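You operate a simulated robot arm through the tools that you are given. There is no shell and no other tool.

Carry out the task below with a simulated robot arm. There is one attempt and no reset: what you move stays moved.

## Task
Soap the green scouring pad and scrub the grease off the draining board.
Fine: one pump of hand soap; put the pad back. What is to be rubbed or washed off counts as gone when no trace of it is left.

It is judged by the outcome, as a careful person would: the job done as asked, and still so three seconds after it is handed in. It fails if anything else is knocked over, pushed out of place, dropped, spilled or broken.

## Robot
A 6-joint arm with a two-finger gripper, fixed in place. Base frame: the origin is on the floor under the middle of its stand, x ahead of it, y to its left, z up; the work surface is at about z = 860. Readings come in mm, rad, newtons and seconds.
With the tool pointing down near the work surface it reaches from about 140 to 840 mm from the base axis. Its first joint turns from -2.897 to 2.897 rad. Payload 1.66 kg.
The TCP is the grasp point between the finger pads, 16 mm short of the fingertips. In the tool frame z runs along the fingers and y along their closing line. The gripper opens to 111 mm; its body begins 104 mm behind the TCP.
Orientation is that of the tool frame in the base frame, as a unit quaternion [w, x, y, z]. With the fingers straight down and closing along the base's y, the tool's x points along the base's -x, its y along +y and its z along -z.

## Interface
- The arm moves only by the tool arm_command. Its argument "motion" is a list of rows, each an object of numbers (a shift or turn left out is 0, a gripper value left out holds the last): "x", "y", "z": the shift along the tool's x, y, z in mm; "rx", "ry", "rz": the turn, a rotation vector about the tool's x, y, z in rad. In form: [{"x": .., "y": .., "z": .., "rx": .., "ry": .., "rz": ..}, ...]. A call has 1 to 20 rows; each row shifts and turns the commanded pose from where the row before left it, along the tool's axes as they then stand. "claw" is the opening, from 0 (shut) to 1 (fully open), set as the call begins (left out, the last holds). A row lasts 0.2 s, in which the tool goes at most 50 mm and 0.15 rad; a call with a longer step from one row to the next is refused whole, and so is a gripper value outside its range. A pose out of reach is approached as far as the arm can. The call stops where the force on the tool passes 40 N (or 10 N more than at its start, if that is more) or the arm is blocked; 0.2 s more then pass. The fingers move at their own pace (about 169.8 mm/s each) and stop on an object; they squeeze with about 32 N. The grip force told is the motor's: it shows also when the fingers shut on nothing. Time passes only in rows, and 0.2 s behind the last, so rows that do not move let the fingers close. The reply holds the time, the measured pose of the TCP, the force on the tool along the base axes, the opening and the grip force, in the units named above and with some noise, with the torque about the TCP (base axes, N m) and any sound that the robot's microphone picked up, and new pictures: "views" is both (left out), scene, wrist or none.
- Cameras (640 x 400 px; columns grow to the right, rows downward): "scene" is fixed at [49.2, -500.1, 1440.9]; the picture's right is [0.41, -0.91, 0.00], its down [-0.56, -0.26, -0.79] and it looks along [0.72, 0.33, -0.62] (base axes); focal length 310 px, centre (320, 200). "wrist" rides on the gripper at [70, 14, -143] in the tool frame; the picture's right is [-0.19, 0.98, 0.00], its down [-0.87, -0.17, -0.47] and it looks along [-0.46, -0.09, 0.88] (tool axes); focal length 230 px, centre (320, 200). There is no depth. A picture from a camera that has moved, and an enlarged one, comes with that camera's place and axes in the base frame and with its lens.
- slide_trunk(by): moves the trunk up (or, below 0, down) by that many mm; the arm rides with it, the base frame stays. It gives what a move gives, with no picture.
- enlarge(camera, box): a new picture of the part [left, top, right, bottom] of that camera's present view, enlarged. The clock stands still meanwhile.
- close_job(): hands the job in; it is judged then, once.

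Nothing tells you positions but the pictures and the camera data. Unless the task says otherwise, let go and move clear before handing in.

The tools are called after "Call:" as a command line: name --argument value ..., lists and objects as JSON in quotes. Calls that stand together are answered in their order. arm_command: Moves the arm, as the interface text tells. Its arguments: {"type":"object","properties":{"motion":{"type":"array"},"claw":{"type":"number"},"views":{"type":"string","enum":["both","scene","wrist","none"]}},"required":["motion"]} The other tools are called the same way: slide_trunk (by) moves the trunk up or down; enlarge (camera, box) takes an enlarged picture of a part of a camera's view; close_job () hands the job in.

At the start:

```text
clock: 0.0
position: [389.6, -173.7, 1237.9]
tool_rot: [0.0, 0.001, 1.0, 0.001]
contact_force: [0.2, 0.7, 0.2]
torque: [-0.01, 0.0, 0.04]
width: 111.2
grip_force: 0.2
trunk travel left (down, up): [-100.0, 490.0]
```

scene: 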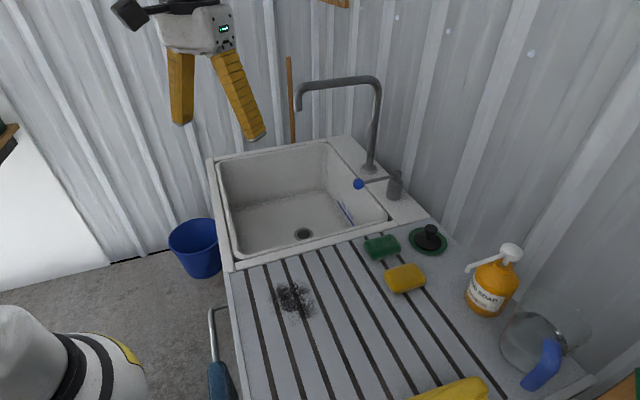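
wrist: 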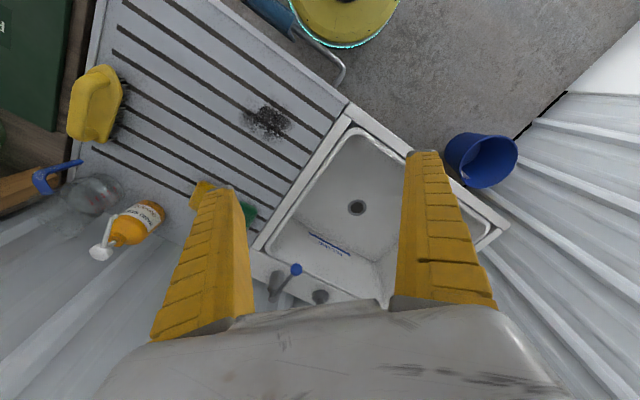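

I see the draining board with a grease spot at about (388, -282), the green pad at about (600, -414) by the sink rim, and the soap pump bottle at about (545, -655). I'll zoom in on these before I move anything.

Call:
enlarge --camera "scene" --box '[340, 210, 580, 360]'

Call:
enlarge --camera "wrist" --box '[60, 150, 300, 300]'

Call:
enlarge --camera "scene" --box '[230, 250, 390, 350]'

```text
2.67 times, centred on (460, 285) of scene
camera zoom: at [49.2, -500.1, 1440.9], right [0.41, -0.91, 0.0], down [-0.56, -0.26, -0.79], along [0.72, 0.33, -0.62], focal length 826 px, centre (-53, -27)
```

zoom: 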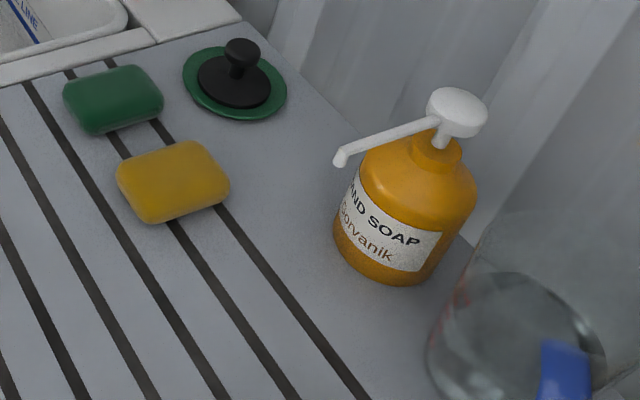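

```text
2.67 times, centred on (180, 225) of wrist
camera zoom: at [320.1, -160.5, 1380.1], right [0.19, 0.98, 0.0], down [0.87, -0.17, 0.47], along [0.46, -0.09, -0.88], focal length 614 px, centre (693, 133)
```

zoom: 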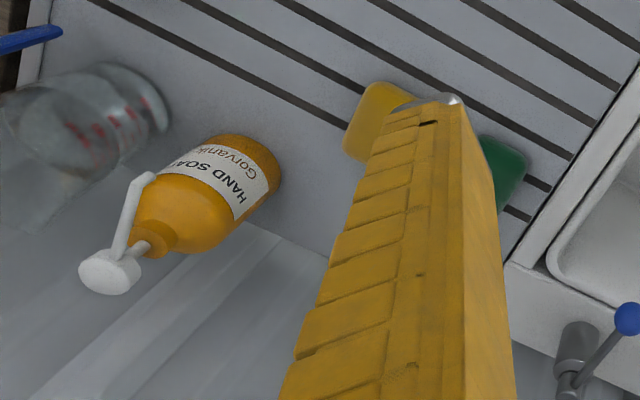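

```text
4.00 times, centred on (310, 300) of scene
camera zoom: at [49.2, -500.1, 1440.9], right [0.41, -0.91, 0.0], down [-0.56, -0.26, -0.79], along [0.72, 0.33, -0.62], focal length 1239 px, centre (360, -200)
```

zoom: 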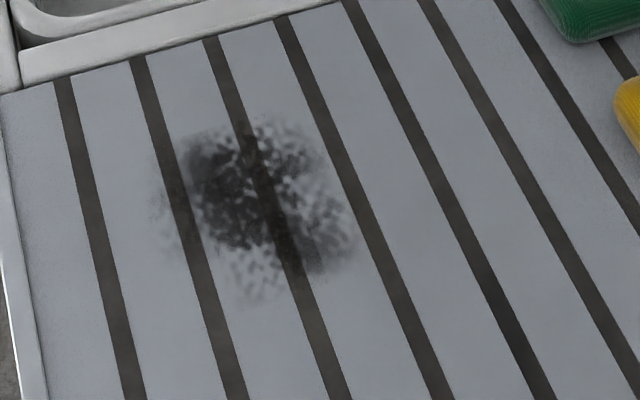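

The board is turned about 30° in the base frame. The pad is about 90 x 60 mm with its long side across the grooves, and the pump spout points toward the board with its tip near (476, -588, 1008). Next I'll move above the pad and turn the gripper to close across its short side.

Call:
arm_command --motion '[{"x": -25.9, "y": -30.25, "z": 17.25}, {"x": -25.9, "y": -30.25, "z": 17.25}, {"x": -25.9, "y": -30.25, "z": 17.25}, {"x": -25.9, "y": -30.25, "z": 17.25}, {"x": -25.9, "y": -30.25, "z": 17.25}, {"x": -25.9, "y": -30.25, "z": 17.25}, {"x": -25.9, "y": -30.25, "z": 17.25}, {"x": -25.9, "y": -30.25, "z": 17.25}, {"rz": 0.144}, {"rz": 0.144}, {"rz": 0.144}, {"rz": 0.144}, {"rz": 0.144}, {"rz": 0.144}]' --claw 1.0

```text
clock: 3.0
position: [597.5, -415.3, 1100.2]
tool_rot: [0.0, 0.42, 0.907, 0.001]
contact_force: [0.3, -0.2, -0.2]
torque: [0.02, -0.01, 0.01]
width: 111.0
grip_force: 0.0
trunk travel left (down, up): [-100.0, 490.0]
camera wrist: at [562.1, -354.0, 1242.4], right [0.87, 0.49, 0.0], down [0.43, -0.77, 0.47], along [0.23, -0.41, -0.88], focal length 230 px, centre (320, 200)
```

scene: 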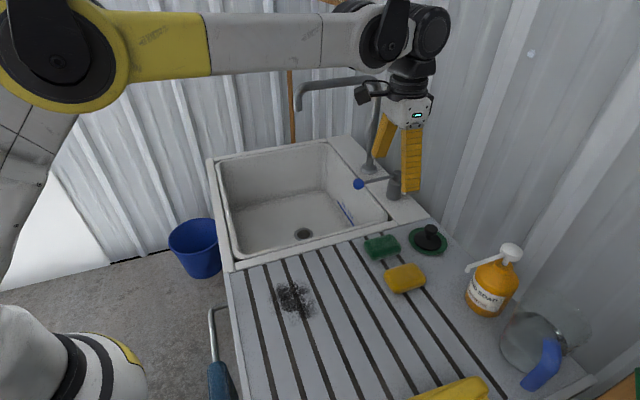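
wrist: 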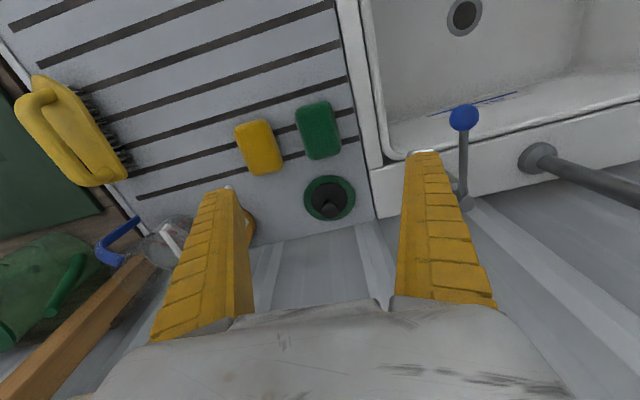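

The gripper axis lines up closely with the pad in the wrist view. I'll zoom in to get the pad's outline, angle and height.

Call:
enlarge --camera "wrist" --box '[220, 80, 380, 180]'

Call:
enlarge --camera "scene" --box '[340, 210, 460, 300]'

Call:
enlarge --camera "wrist" --box '[120, 160, 280, 260]'

```text
4.00 times, centred on (300, 130) of wrist
camera zoom: at [562.1, -354.0, 1242.4], right [0.87, 0.49, 0.0], down [0.43, -0.77, 0.47], along [0.23, -0.41, -0.88], focal length 920 px, centre (400, 480)
```

zoom: 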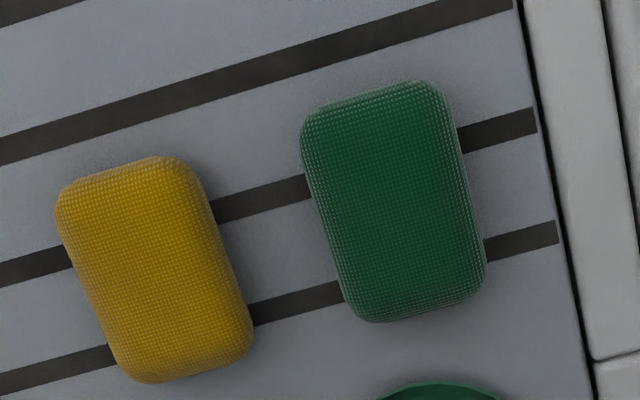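

```text
4.44 times, centred on (400, 255) of scene
camera zoom: at [49.2, -500.1, 1440.9], right [0.41, -0.91, 0.0], down [-0.56, -0.26, -0.79], along [0.72, 0.33, -0.62], focal length 1376 px, centre (-36, -44)
```

zoom: 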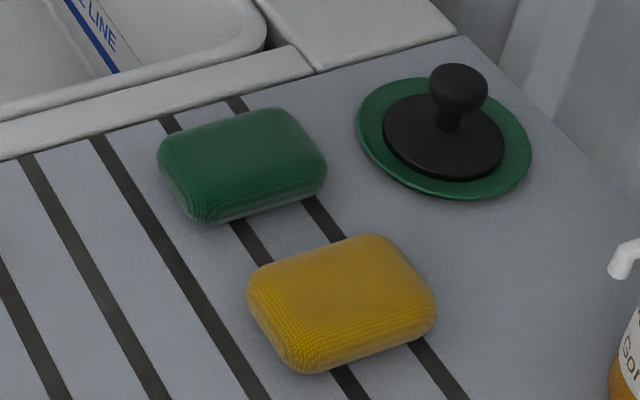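

```text
4.00 times, centred on (200, 210) of wrist
camera zoom: at [562.1, -354.0, 1242.4], right [0.87, 0.49, 0.0], down [0.43, -0.77, 0.47], along [0.23, -0.41, -0.88], focal length 920 px, centre (800, 160)
```

zoom: 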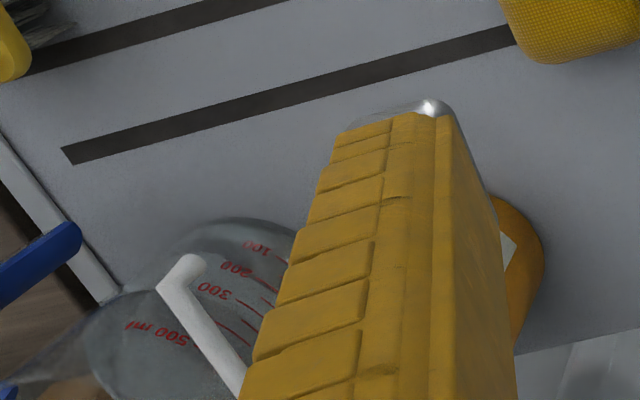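

The pad measures about 80 x 54 x 28 mm, is centred near (597, -419), and has its short side along the grooves at about 45°. I'll align to it, narrow the opening to keep clear of the yellow sponge, come partway down and look again.

Call:
arm_command --motion '[{"x": -2.3, "y": -2.6}, {"rz": -0.08}, {"z": 30}, {"z": 30}, {"z": 30}, {"z": 30}, {"z": 20}, {}]' --claw 0.62

```text
clock: 4.8
position: [593.5, -418.6, 959.7]
tool_rot: [0.001, 0.381, 0.924, 0.001]
contact_force: [0.3, 0.2, 0.5]
torque: [0.01, 0.0, 0.03]
width: 70.5
grip_force: 1.1
trunk travel left (down, up): [-100.0, 490.0]
camera wrist: at [554.4, -360.4, 1102.6], right [0.83, 0.56, 0.0], down [0.49, -0.73, 0.47], along [0.26, -0.39, -0.88], focal length 230 px, centre (320, 200)
```

scene: 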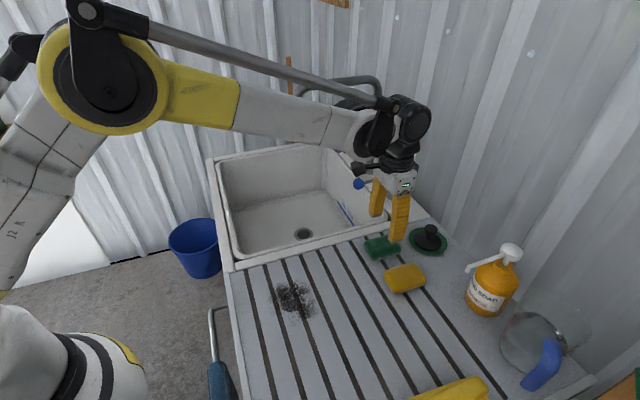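
wrist: 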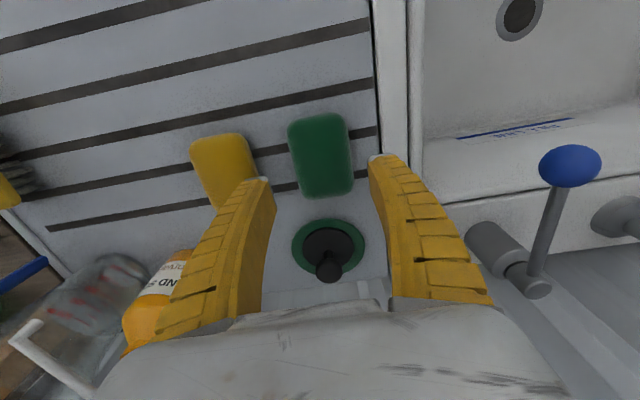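

Call:
enlarge --camera "wrist" --box '[240, 95, 400, 215]'

```text
3.33 times, centred on (320, 155) of wrist
camera zoom: at [554.4, -360.4, 1102.6], right [0.83, 0.56, 0.0], down [0.49, -0.73, 0.47], along [0.26, -0.39, -0.88], focal length 767 px, centre (320, 350)
```

zoom: 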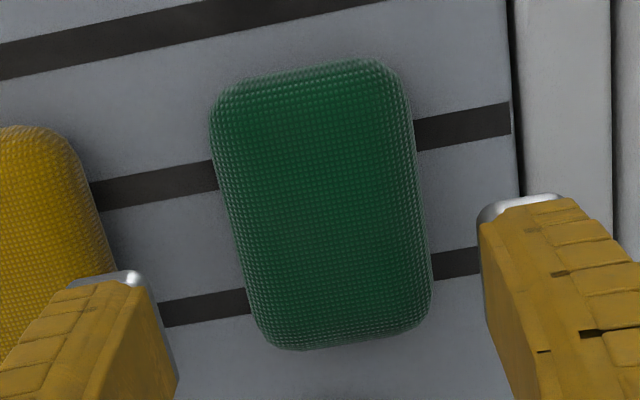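

The gripper is centred across the pad, and the sponge edge is about 70 mm from centre, so the fingers have room. I'll descend to grip height with the fingertips just above the board and close.

Call:
arm_command --motion '[{"x": -2.0}, {"z": 25}, {"z": 25}, {"z": 20}, {"z": 8}, {}]' --claw 0.68

```text
clock: 6.2
position: [597.6, -419.9, 880.7]
tool_rot: [0.0, 0.382, 0.924, 0.0]
contact_force: [0.3, -0.6, -1.3]
torque: [-0.02, 0.0, -0.02]
width: 77.1
grip_force: 0.7
trunk travel left (down, up): [-100.0, 490.0]
camera wrist: at [557.7, -362.0, 1023.5], right [0.83, 0.56, 0.0], down [0.49, -0.73, 0.47], along [0.26, -0.39, -0.88], focal length 230 px, centre (320, 200)
```

scene: 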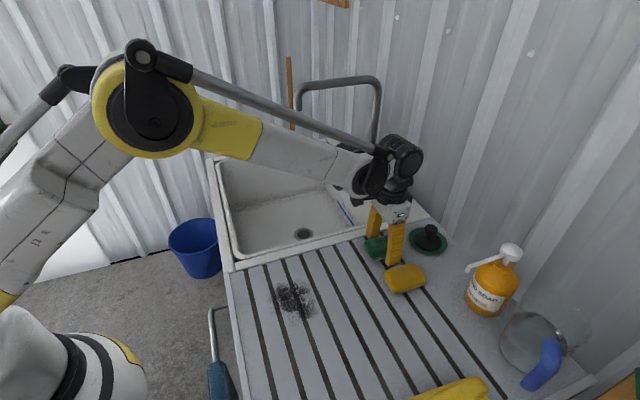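
wrist: 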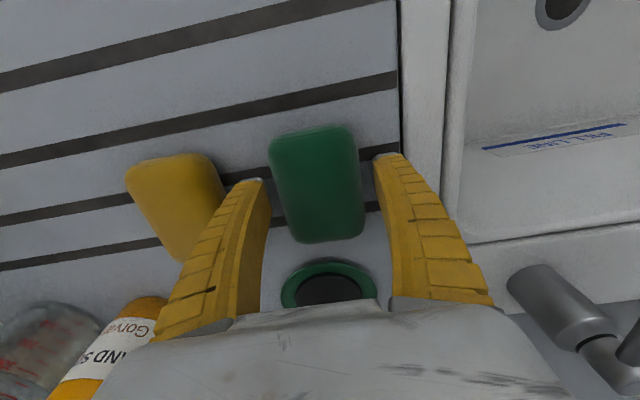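

Call:
arm_command --motion '[{}, {}, {}]' --claw 0.3

Call:
enlarge --camera "wrist" --box '[220, 110, 420, 260]'

Call:
enlarge --camera "scene" --box '[340, 190, 460, 300]'

```text
clock: 7.0
position: [596.9, -420.0, 881.8]
tool_rot: [0.0, 0.382, 0.924, 0.0]
contact_force: [-0.8, -0.5, 1.4]
torque: [0.02, 0.03, 0.01]
width: 57.2
grip_force: 32.5
trunk travel left (down, up): [-100.0, 490.0]
camera wrist: at [557.6, -362.0, 1023.8], right [0.83, 0.56, 0.0], down [0.49, -0.73, 0.47], along [0.26, -0.39, -0.88], focal length 230 px, centre (320, 200)
```

scene: 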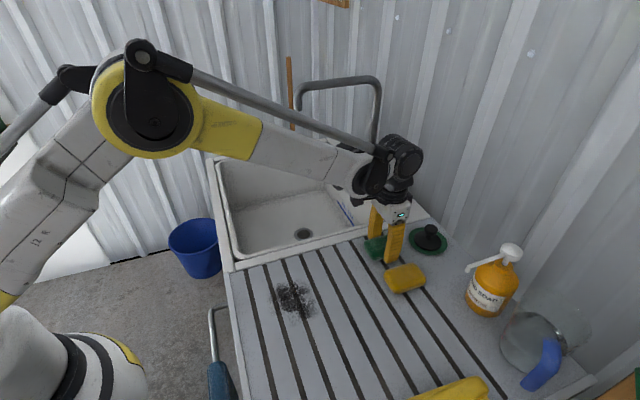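
wrist: 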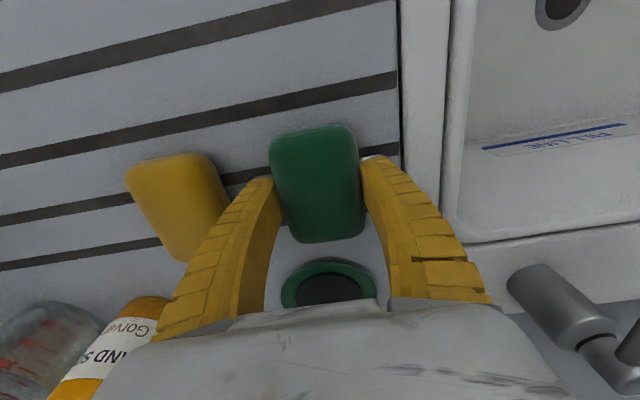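

```text
2.67 times, centred on (320, 185) of wrist
camera zoom: at [557.6, -362.0, 1023.8], right [0.83, 0.56, 0.0], down [0.49, -0.73, 0.47], along [0.26, -0.39, -0.88], focal length 614 px, centre (320, 240)
```

zoom: 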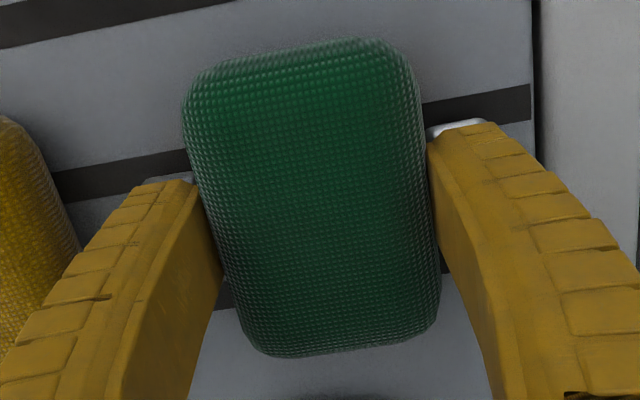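

```text
3.64 times, centred on (400, 245) of scene
camera zoom: at [49.2, -500.1, 1440.9], right [0.41, -0.91, 0.0], down [-0.56, -0.26, -0.79], along [0.72, 0.33, -0.62], focal length 1126 px, centre (29, 36)
```

zoom: 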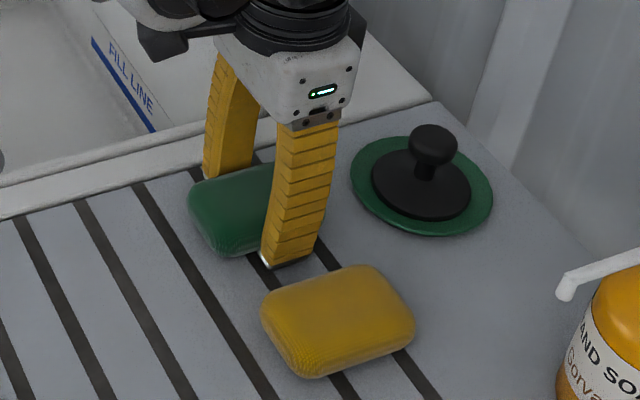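

The pad is gripped at (597, -420), which is where it must go back. The gripper body would hit the spout if it stood upright over the pad, so I'll let go, tilt so the gripper leans away from the wall, and grip the flat pad again.

Call:
arm_command --motion '[{}, {}, {"x": 10, "z": -4}, {"ry": -0.15}, {"ry": -0.15}, {"ry": -0.15}, {"ry": -0.15}, {}]' --claw 0.68

Call:
enlarge --camera "scene" --box '[340, 190, 460, 300]'

```text
clock: 8.8
position: [589.7, -413.2, 885.9]
tool_rot: [0.273, 0.366, 0.882, -0.114]
contact_force: [-0.1, -0.7, -0.4]
torque: [0.0, 0.01, -0.02]
width: 77.2
grip_force: 0.8
trunk travel left (down, up): [-100.0, 490.0]
camera wrist: at [502.2, -306.5, 963.8], right [0.8, 0.58, 0.11], down [0.2, -0.43, 0.88], along [0.56, -0.69, -0.46], focal length 230 px, centre (320, 200)
```

scene: 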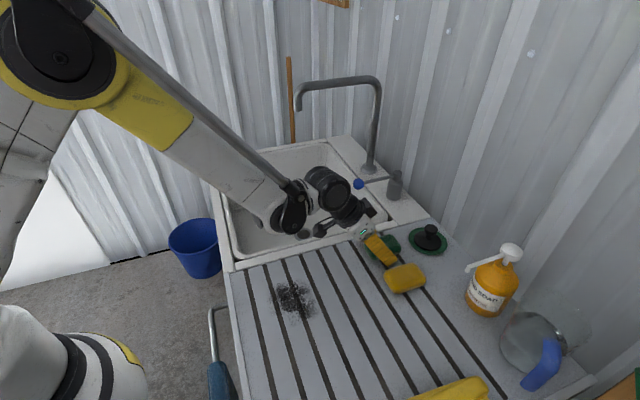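
wrist: 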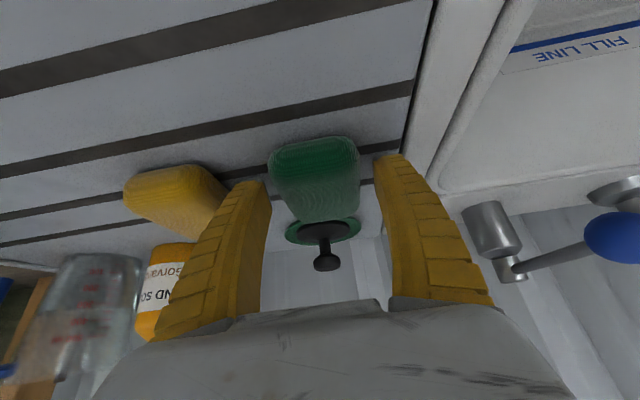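

```text
3.64 times, centred on (400, 245) of scene
camera zoom: at [49.2, -500.1, 1440.9], right [0.41, -0.91, 0.0], down [-0.56, -0.26, -0.79], along [0.72, 0.33, -0.62], focal length 1126 px, centre (29, 36)
```

zoom: 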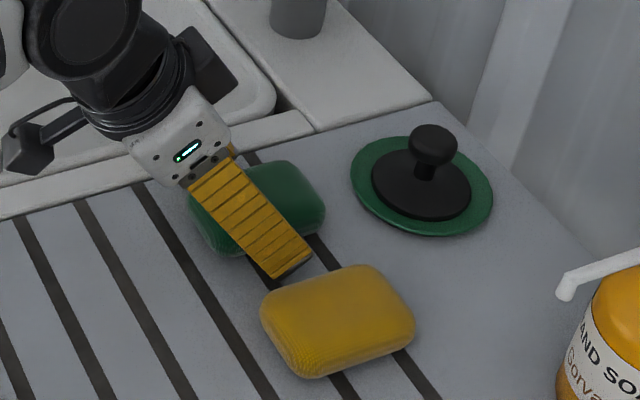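

Call:
arm_command --motion '[{}, {}, {}, {"x": -11.3, "z": -16.5}, {"x": -22.6, "z": -33}, {"x": -22.6, "z": -33}, {}]' --claw 0.3

Call:
enlarge --camera "scene" --box '[340, 170, 460, 280]'

```text
clock: 10.4
position: [590.5, -412.9, 987.6]
tool_rot: [0.273, 0.365, 0.883, -0.113]
contact_force: [-0.3, -0.5, 0.8]
torque: [0.01, 0.01, -0.04]
width: 56.9
grip_force: 32.2
trunk travel left (down, up): [-100.0, 490.0]
camera wrist: at [501.8, -305.7, 1064.8], right [0.8, 0.58, 0.11], down [0.2, -0.43, 0.88], along [0.56, -0.69, -0.47], focal length 230 px, centre (320, 200)
```

scene: 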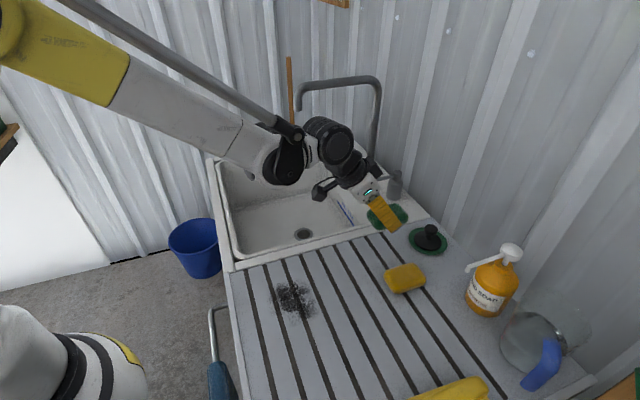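
wrist: 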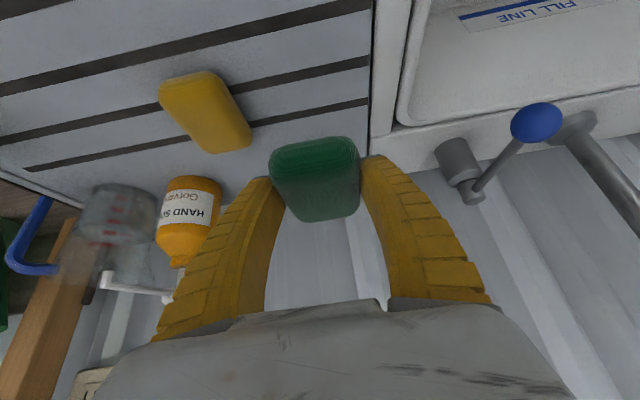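

```text
3.64 times, centred on (400, 225) of scene
camera zoom: at [49.2, -500.1, 1440.9], right [0.41, -0.91, 0.0], down [-0.56, -0.26, -0.79], along [0.72, 0.33, -0.62], focal length 1126 px, centre (29, 109)
```

zoom: 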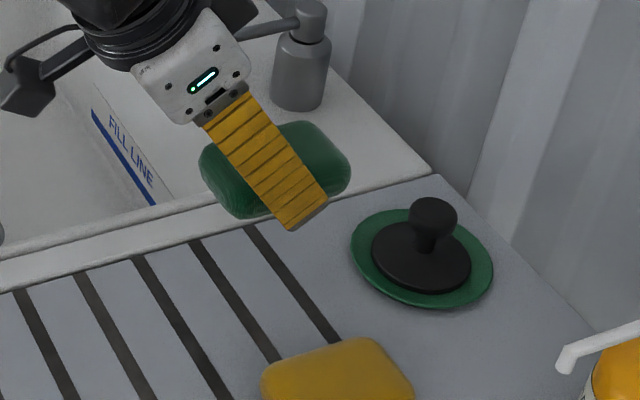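

Call:
enlarge --camera "wrist" --box '[60, 160, 260, 320]'

Call:
enlarge --camera "scene" --box '[440, 230, 560, 330]'

```text
2.50 times, centred on (160, 240) of wrist
camera zoom: at [501.8, -305.7, 1064.8], right [0.8, 0.58, 0.11], down [0.2, -0.43, 0.88], along [0.56, -0.69, -0.47], focal length 575 px, centre (720, 100)
```

zoom: 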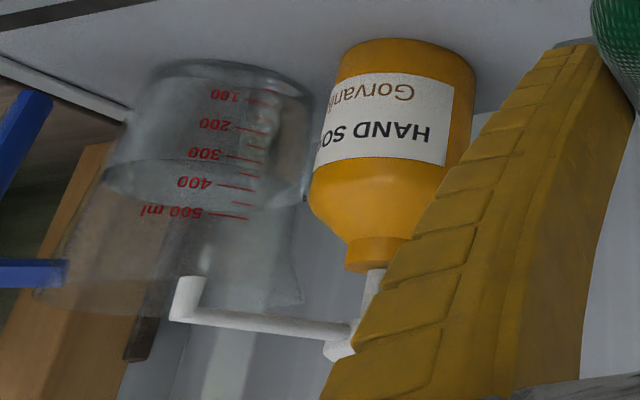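

```text
4.00 times, centred on (500, 280) of scene
camera zoom: at [49.2, -500.1, 1440.9], right [0.41, -0.91, 0.0], down [-0.56, -0.26, -0.79], along [0.72, 0.33, -0.62], focal length 1239 px, centre (-400, -120)
```

zoom: 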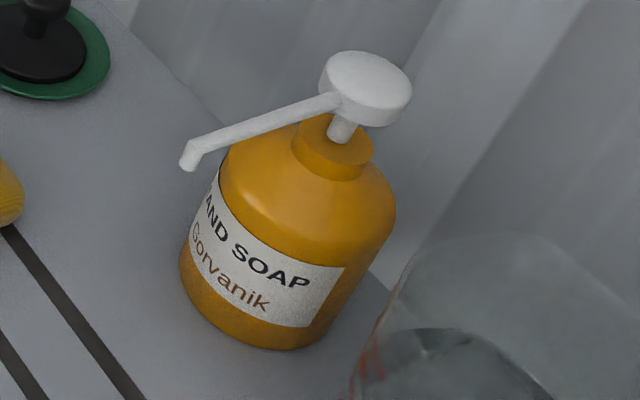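

The pad is held flat in the tilted grip. My latest estimate puts the spout outlet near (479, -588, 1003) and the bottle axis near (546, -656). I'll carry the pad low past the sponge to a spot just short of the spout and check there.

Call:
arm_command --motion '[{"x": 9.9, "z": 14.4}, {"x": 9.9, "z": 14.4}, {"y": -34}, {"y": -34}, {"y": -34}, {"y": -34}, {"y": -34}, {"y": -32.5}, {}]'

Call:
enlarge --camera "wrist" --box '[200, 80, 440, 260]'

Call:
enlarge --camera "scene" --box '[400, 200, 560, 330]'

```text
clock: 12.4
position: [446.1, -554.9, 950.9]
tool_rot: [0.273, 0.365, 0.883, -0.114]
contact_force: [-0.2, -0.9, -0.7]
torque: [0.04, -0.01, 0.01]
width: 57.0
grip_force: 32.3
trunk travel left (down, up): [-100.0, 490.0]
camera wrist: at [357.7, -449.0, 1029.3], right [0.8, 0.58, 0.11], down [0.2, -0.44, 0.88], along [0.56, -0.68, -0.47], focal length 230 px, centre (320, 200)
```

scene: 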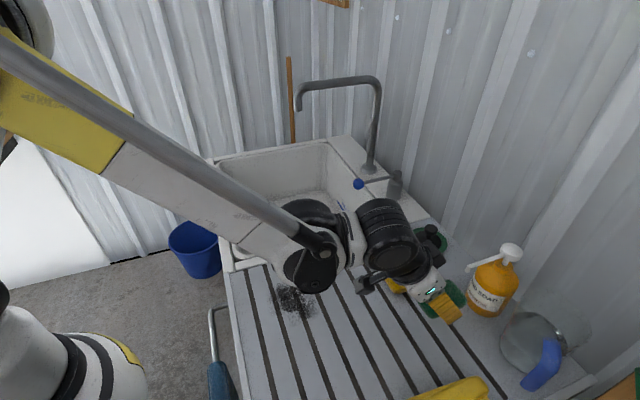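
wrist: 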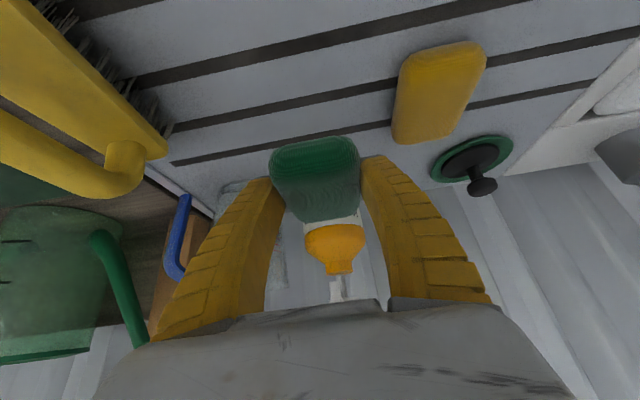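

```text
2.22 times, centred on (320, 170) of wrist
camera zoom: at [357.7, -449.0, 1029.3], right [0.8, 0.58, 0.11], down [0.2, -0.44, 0.88], along [0.56, -0.68, -0.47], focal length 511 px, centre (320, 267)
```

zoom: 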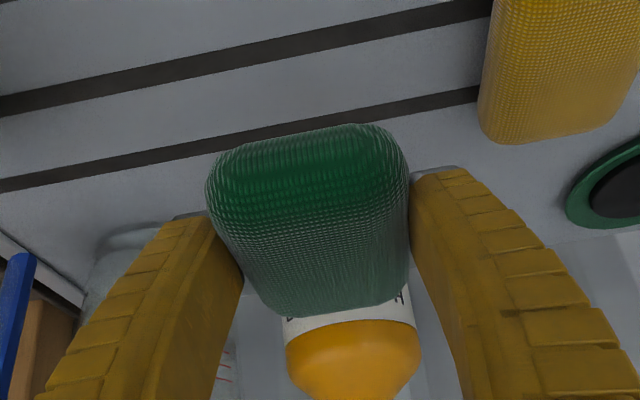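

```text
3.08 times, centred on (480, 265) of scene
camera zoom: at [49.2, -500.1, 1440.9], right [0.41, -0.91, 0.0], down [-0.56, -0.26, -0.79], along [0.72, 0.33, -0.62], focal length 953 px, centre (-172, 0)
```

zoom: 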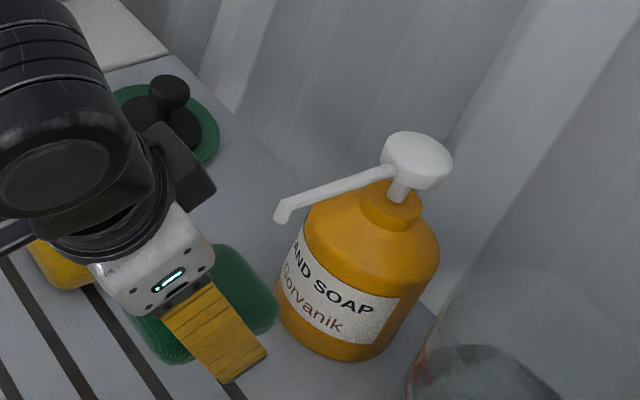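

The pad is lined up with the spout sideways and sits about 37 mm short of the outlet. I'll shift it toward the bottle so its centre is just under the outlet, leaving about 10 mm to the bottle, and then lower it to the board.

Call:
arm_command --motion '[{"x": -13, "z": 8.95}, {"x": -13, "z": 8.95}, {"x": 11.3, "z": 16.5}, {"x": 11.3, "z": 16.5}, {"x": 8.5, "z": 12.3}, {"x": 4.5, "z": 6.6}, {}]'

Call:
enlarge --camera "scene" --box '[400, 220, 560, 350]'

Call:
enlarge --camera "wrist" --box '[200, 80, 440, 300]'

```text
clock: 14.0
position: [470.4, -579.2, 888.8]
tool_rot: [0.274, 0.365, 0.883, -0.113]
contact_force: [-0.3, 0.2, 0.5]
torque: [0.02, 0.05, -0.03]
width: 56.8
grip_force: 32.0
trunk travel left (down, up): [-100.0, 490.0]
camera wrist: at [381.8, -472.8, 965.9], right [0.8, 0.58, 0.11], down [0.2, -0.44, 0.88], along [0.56, -0.68, -0.47], focal length 230 px, centre (320, 200)
```

scene: 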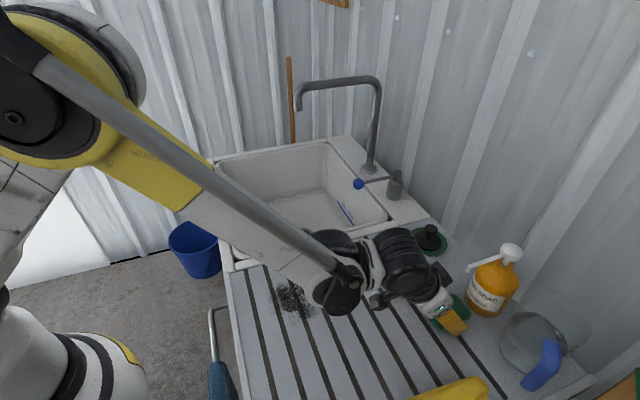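
wrist: 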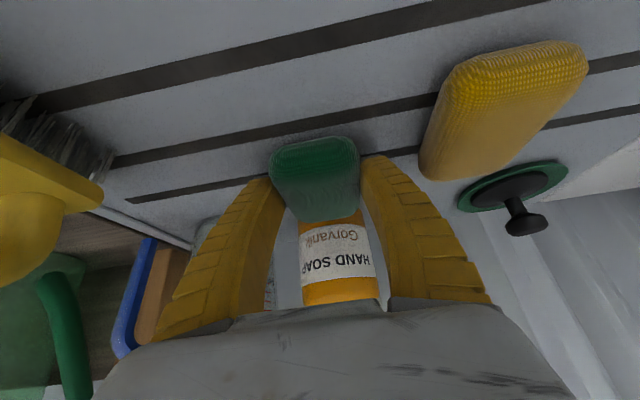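

```text
3.08 times, centred on (480, 285) of scene
camera zoom: at [49.2, -500.1, 1440.9], right [0.41, -0.91, 0.0], down [-0.56, -0.26, -0.79], along [0.72, 0.33, -0.62], focal length 953 px, centre (-172, -62)
```

zoom: 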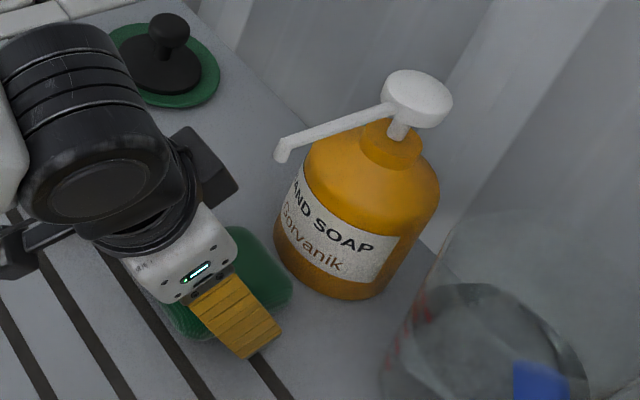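

```text
1.82 times, centred on (320, 190) of wrist
camera zoom: at [381.8, -472.8, 965.9], right [0.8, 0.58, 0.11], down [0.2, -0.44, 0.88], along [0.56, -0.68, -0.47], focal length 418 px, centre (320, 218)
```

zoom: 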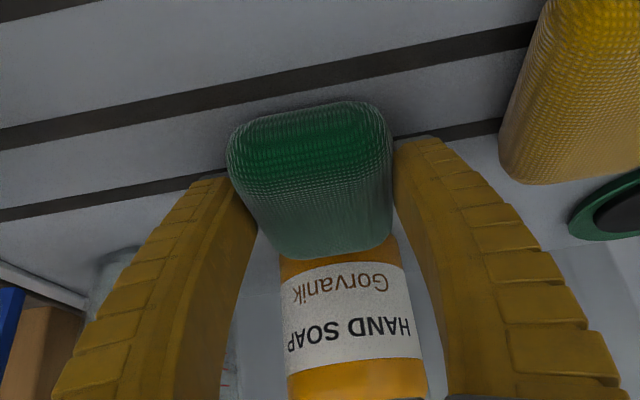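

Call:
arm_command --motion '[{"x": 0.85, "z": 1.24}, {"x": 0.57, "z": 0.82}, {}]' --views "none"

```text
clock: 14.8
position: [469.6, -578.3, 886.1]
tool_rot: [0.273, 0.365, 0.883, -0.113]
contact_force: [1.5, -3.8, 7.6]
torque: [-0.15, -0.1, -0.05]
width: 57.0
grip_force: 32.2
trunk travel left (down, up): [-100.0, 490.0]
```

The pad now rests on the board with light contact. I'll open and back straight out along the finger axis, away from the spout.

Call:
arm_command --motion '[{}, {}, {"z": -15}, {"z": -30}, {"z": -40}, {"z": -40}, {"z": -40}, {"z": -40}, {}]' --claw 0.66

Call:
enlarge --camera "scene" --box '[400, 220, 560, 350]'

Call:
enlarge --camera "wrist" --box '[240, 100, 440, 260]'

```text
clock: 16.8
position: [386.1, -497.7, 1056.0]
tool_rot: [0.273, 0.365, 0.883, -0.113]
contact_force: [-0.1, -0.4, 0.3]
torque: [0.0, 0.0, 0.0]
width: 74.9
grip_force: 1.3
trunk travel left (down, up): [-100.0, 490.0]
camera wrist: at [298.9, -390.8, 1133.5], right [0.8, 0.58, 0.11], down [0.2, -0.43, 0.88], along [0.56, -0.68, -0.47], focal length 230 px, centre (320, 200)
```

scene: 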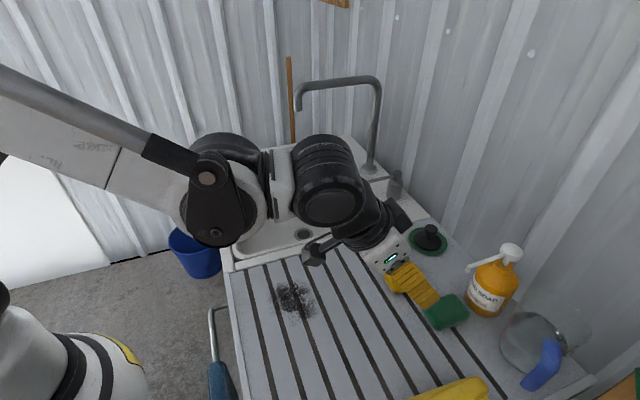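
wrist: 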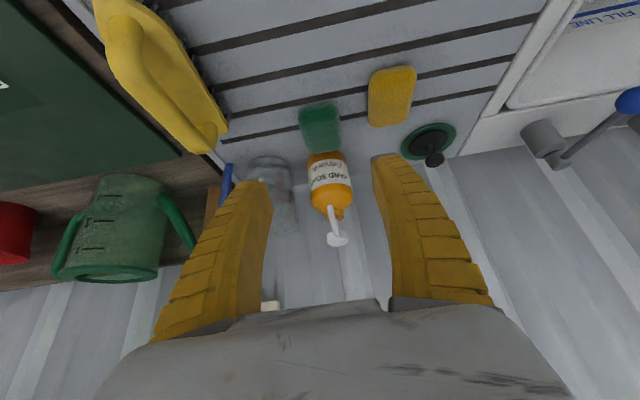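

```text
3.08 times, centred on (480, 285) of scene
camera zoom: at [49.2, -500.1, 1440.9], right [0.41, -0.91, 0.0], down [-0.56, -0.26, -0.79], along [0.72, 0.33, -0.62], focal length 953 px, centre (-172, -62)
```

zoom: 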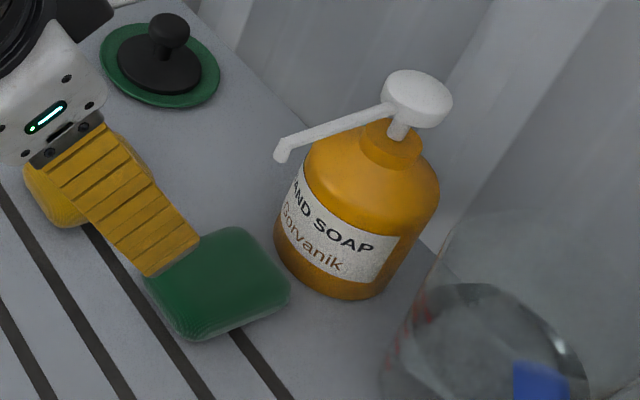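

```text
2.50 times, centred on (340, 180) of wrist
camera zoom: at [298.9, -390.8, 1133.5], right [0.8, 0.58, 0.11], down [0.2, -0.43, 0.88], along [0.56, -0.68, -0.47], focal length 575 px, centre (270, 250)
```

zoom: 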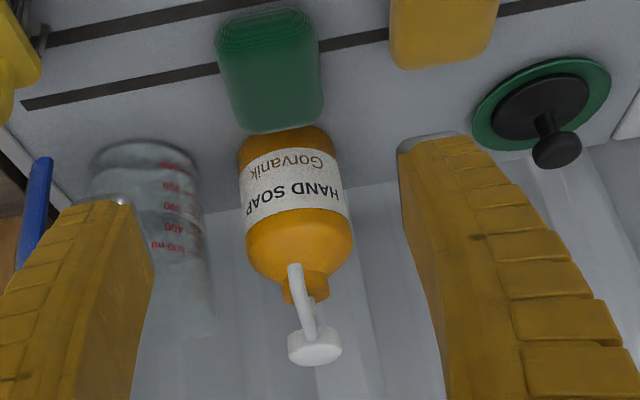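

The pad sits about 7 mm off-centre under the outlet, so the drop should land well inside it. The pump head's centre is near (545, -654) with its top at about z = 1019. I'll close the fingers, stand the tool more upright and move above the head.

Call:
arm_command --motion '[{"ry": 0.15}, {"ry": 0.15}, {"ry": 0.1}, {"x": -8.9, "z": -44.1}, {"x": -37.1, "z": 7.5}, {"x": -37.1, "z": 7.5}, {"x": -37.1, "z": 7.5}, {"x": -37.1, "z": 7.5}, {"x": -37.1, "z": 7.5}, {"x": -37.1, "z": 7.5}, {}]' --claw 0

Call:
enlarge --camera "scene" --box '[430, 180, 590, 300]'

```text
clock: 19.2
position: [542.0, -650.6, 1098.1]
tool_rot: [0.092, 0.38, 0.92, -0.037]
contact_force: [0.3, -0.1, 0.3]
torque: [0.04, 0.04, -0.01]
width: 0.0
grip_force: 28.7
out of reach, approached as far as the arm can: row 10
trunk travel left (down, up): [-100.0, 490.0]
camera wrist: at [483.2, -573.5, 1224.4], right [0.83, 0.56, 0.04], down [0.42, -0.65, 0.63], along [0.38, -0.51, -0.77], focal length 230 px, centre (320, 200)
```

scene: 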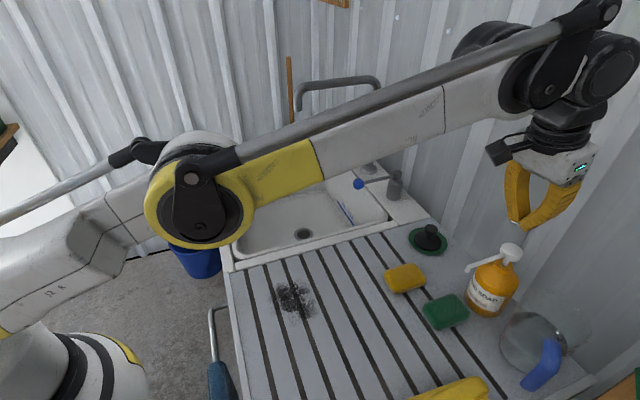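
wrist: 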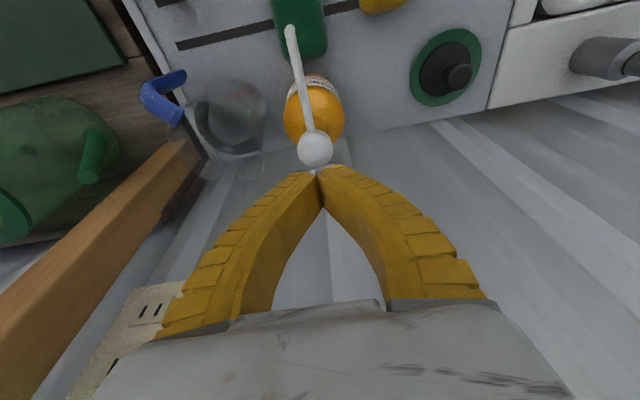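

```text
3.33 times, centred on (510, 240) of scene
camera zoom: at [49.2, -500.1, 1440.9], right [0.41, -0.91, 0.0], down [-0.56, -0.26, -0.79], along [0.72, 0.33, -0.62], focal length 1032 px, centre (-313, 67)
```

zoom: 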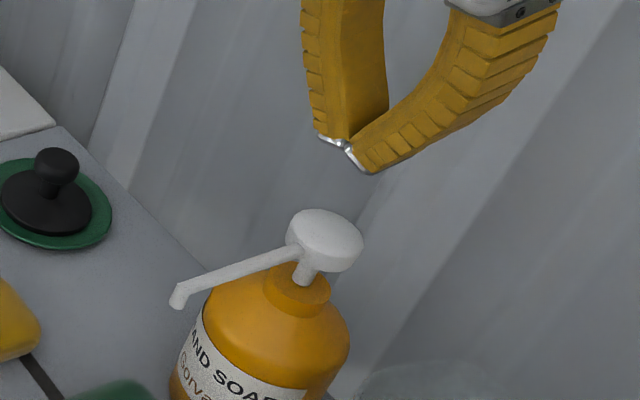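

The arm reached its limit about 8 mm short of the head at this height. Reach should grow as the tool comes down, so I'll lower 30 mm, still above the head, and check the pose.

Call:
arm_command --motion '[{"x": 3, "z": 14.7}, {"x": 3, "z": 14.7}, {}]'

Call:
enlarge --camera "scene" --box '[430, 180, 590, 300]'

Call:
enlarge --camera "wrist" --box '[240, 60, 400, 220]'

```text
clock: 20.0
position: [542.3, -648.9, 1069.3]
tool_rot: [0.094, 0.379, 0.92, -0.039]
contact_force: [-0.1, 0.0, -0.1]
torque: [-0.02, 0.03, -0.02]
width: 0.2
grip_force: 28.3
trunk travel left (down, up): [-100.0, 490.0]
camera wrist: at [482.9, -571.8, 1195.6], right [0.83, 0.56, 0.04], down [0.42, -0.65, 0.63], along [0.38, -0.51, -0.77], focal length 230 px, centre (320, 200)
```

scene: 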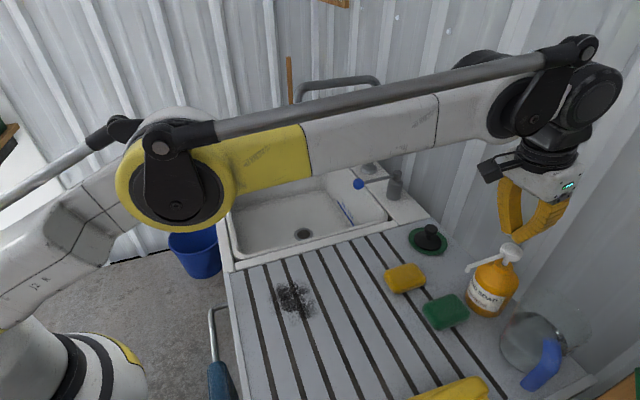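
wrist: 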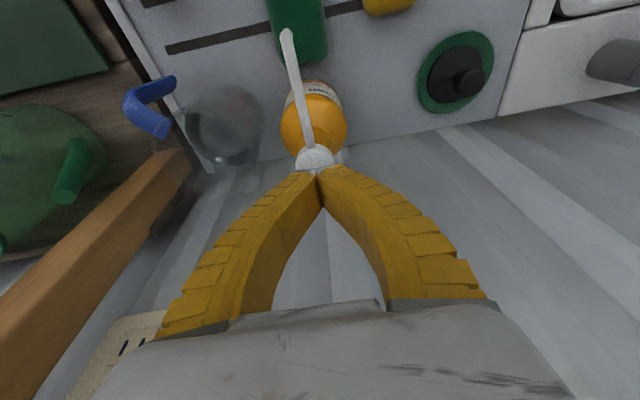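

```text
3.33 times, centred on (510, 240) of scene
camera zoom: at [49.2, -500.1, 1440.9], right [0.41, -0.91, 0.0], down [-0.56, -0.26, -0.79], along [0.72, 0.33, -0.62], focal length 1032 px, centre (-313, 67)
```

zoom: 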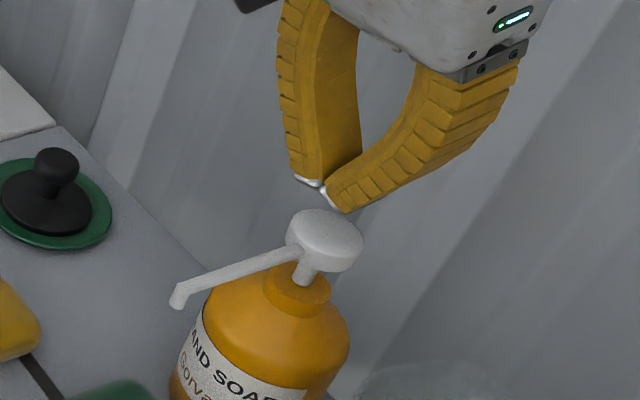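

```text
2.50 times, centred on (320, 140) of wrist
camera zoom: at [482.9, -571.8, 1195.6], right [0.83, 0.56, 0.04], down [0.42, -0.65, 0.63], along [0.38, -0.51, -0.77], focal length 575 px, centre (320, 350)
```

zoom: 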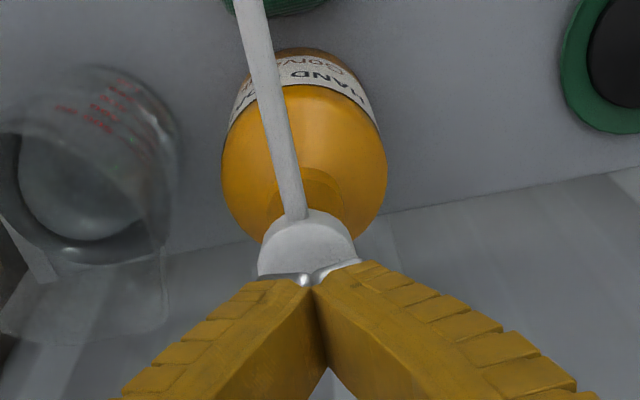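

Call:
arm_command --motion '[{"x": -5, "y": -1.5, "z": 1}, {"x": -5, "y": -1.5, "z": 1}, {}]' --views "wrist"

Call:
enlarge --camera "wrist" --box '[240, 60, 400, 220]'

Call:
enlarge --camera "scene" --box '[430, 180, 590, 300]'

```text
clock: 20.8
position: [546.3, -658.3, 1069.9]
tool_rot: [0.093, 0.38, 0.919, -0.039]
contact_force: [0.2, -0.2, -0.4]
torque: [-0.02, -0.01, -0.03]
width: 0.1
grip_force: 28.6
trunk travel left (down, up): [-100.0, 490.0]
camera wrist: at [487.8, -580.8, 1195.5], right [0.83, 0.56, 0.04], down [0.42, -0.65, 0.63], along [0.38, -0.51, -0.77], focal length 230 px, centre (320, 200)
```

wrist: 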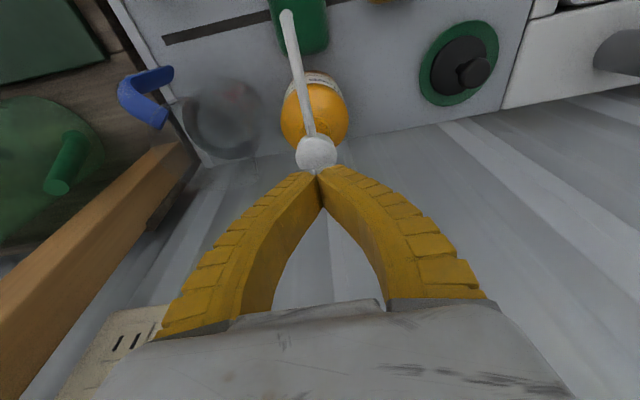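

```text
2.50 times, centred on (320, 140) of wrist
camera zoom: at [487.8, -580.8, 1195.5], right [0.83, 0.56, 0.04], down [0.42, -0.65, 0.63], along [0.38, -0.51, -0.77], focal length 575 px, centre (320, 350)
```

zoom: 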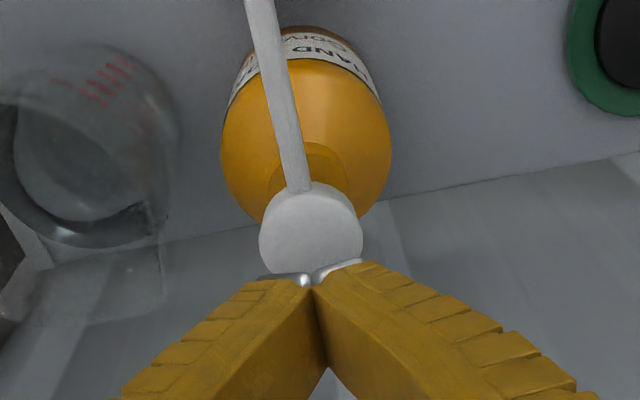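

```text
3.33 times, centred on (510, 240) of scene
camera zoom: at [49.2, -500.1, 1440.9], right [0.41, -0.91, 0.0], down [-0.56, -0.26, -0.79], along [0.72, 0.33, -0.62], focal length 1032 px, centre (-313, 67)
```

zoom: 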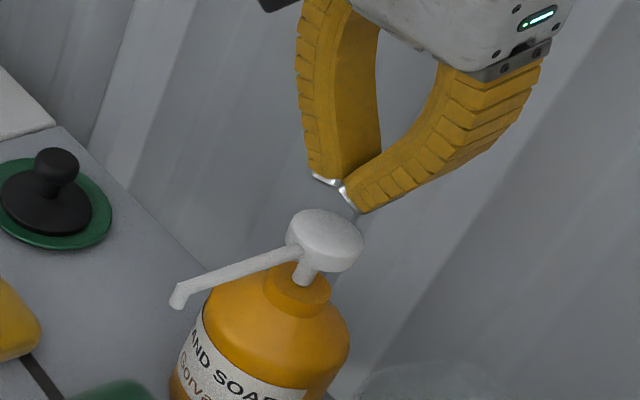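

The fingertips are now over the pump head with full reach. I'll come down to just above it.

Call:
arm_command --motion '[{"x": -2.9, "z": 0.6}, {"x": 2.8, "z": 13.7}, {"x": 2.4, "z": 11.8}, {}]'

Call:
enlarge --camera "scene" --box '[430, 180, 590, 300]'

Call:
enlarge --camera "wrist" --box '[240, 60, 400, 220]'

```text
clock: 21.8
position: [546.6, -660.5, 1043.8]
tool_rot: [0.092, 0.381, 0.919, -0.039]
contact_force: [0.1, 0.4, 0.5]
torque: [0.0, 0.0, 0.03]
width: 0.2
grip_force: 28.6
trunk travel left (down, up): [-100.0, 490.0]
camera wrist: at [489.3, -582.6, 1169.2], right [0.83, 0.56, 0.04], down [0.42, -0.65, 0.63], along [0.38, -0.51, -0.77], focal length 230 px, centre (320, 200)
```

scene: 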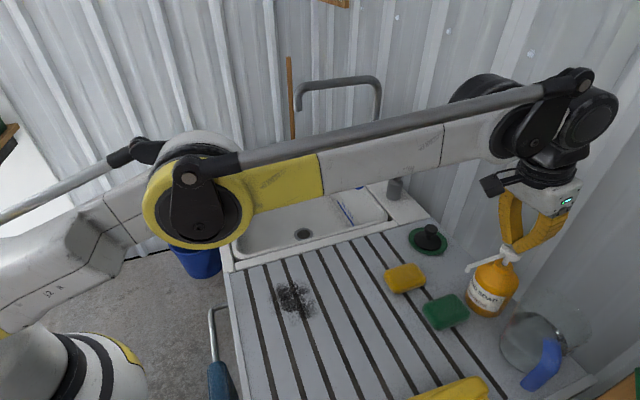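
wrist: 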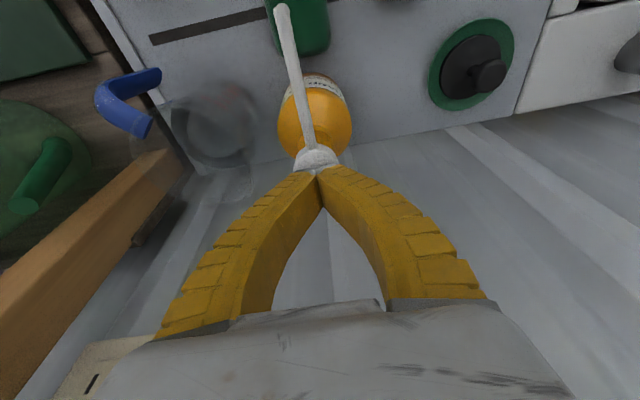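

```text
3.33 times, centred on (510, 240) of scene
camera zoom: at [49.2, -500.1, 1440.9], right [0.41, -0.91, 0.0], down [-0.56, -0.26, -0.79], along [0.72, 0.33, -0.62], focal length 1032 px, centre (-313, 67)
```

zoom: 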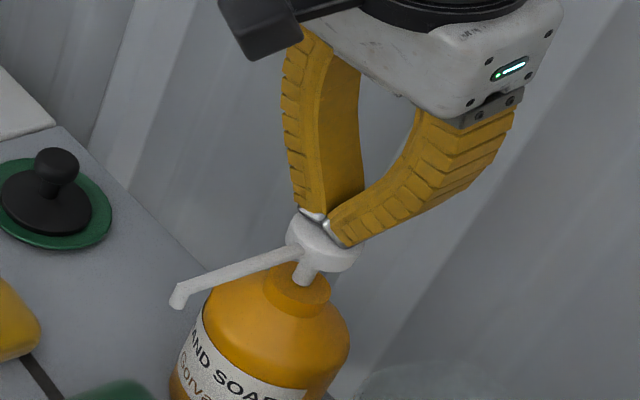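

```text
2.50 times, centred on (320, 140) of wrist
camera zoom: at [489.3, -582.6, 1169.2], right [0.83, 0.56, 0.04], down [0.42, -0.65, 0.63], along [0.38, -0.51, -0.77], focal length 575 px, centre (320, 350)
```

zoom: 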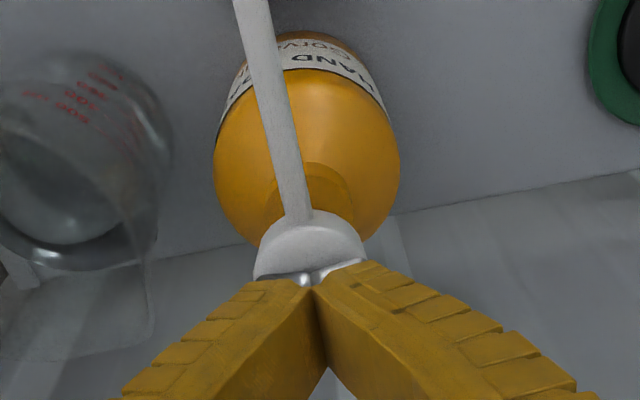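

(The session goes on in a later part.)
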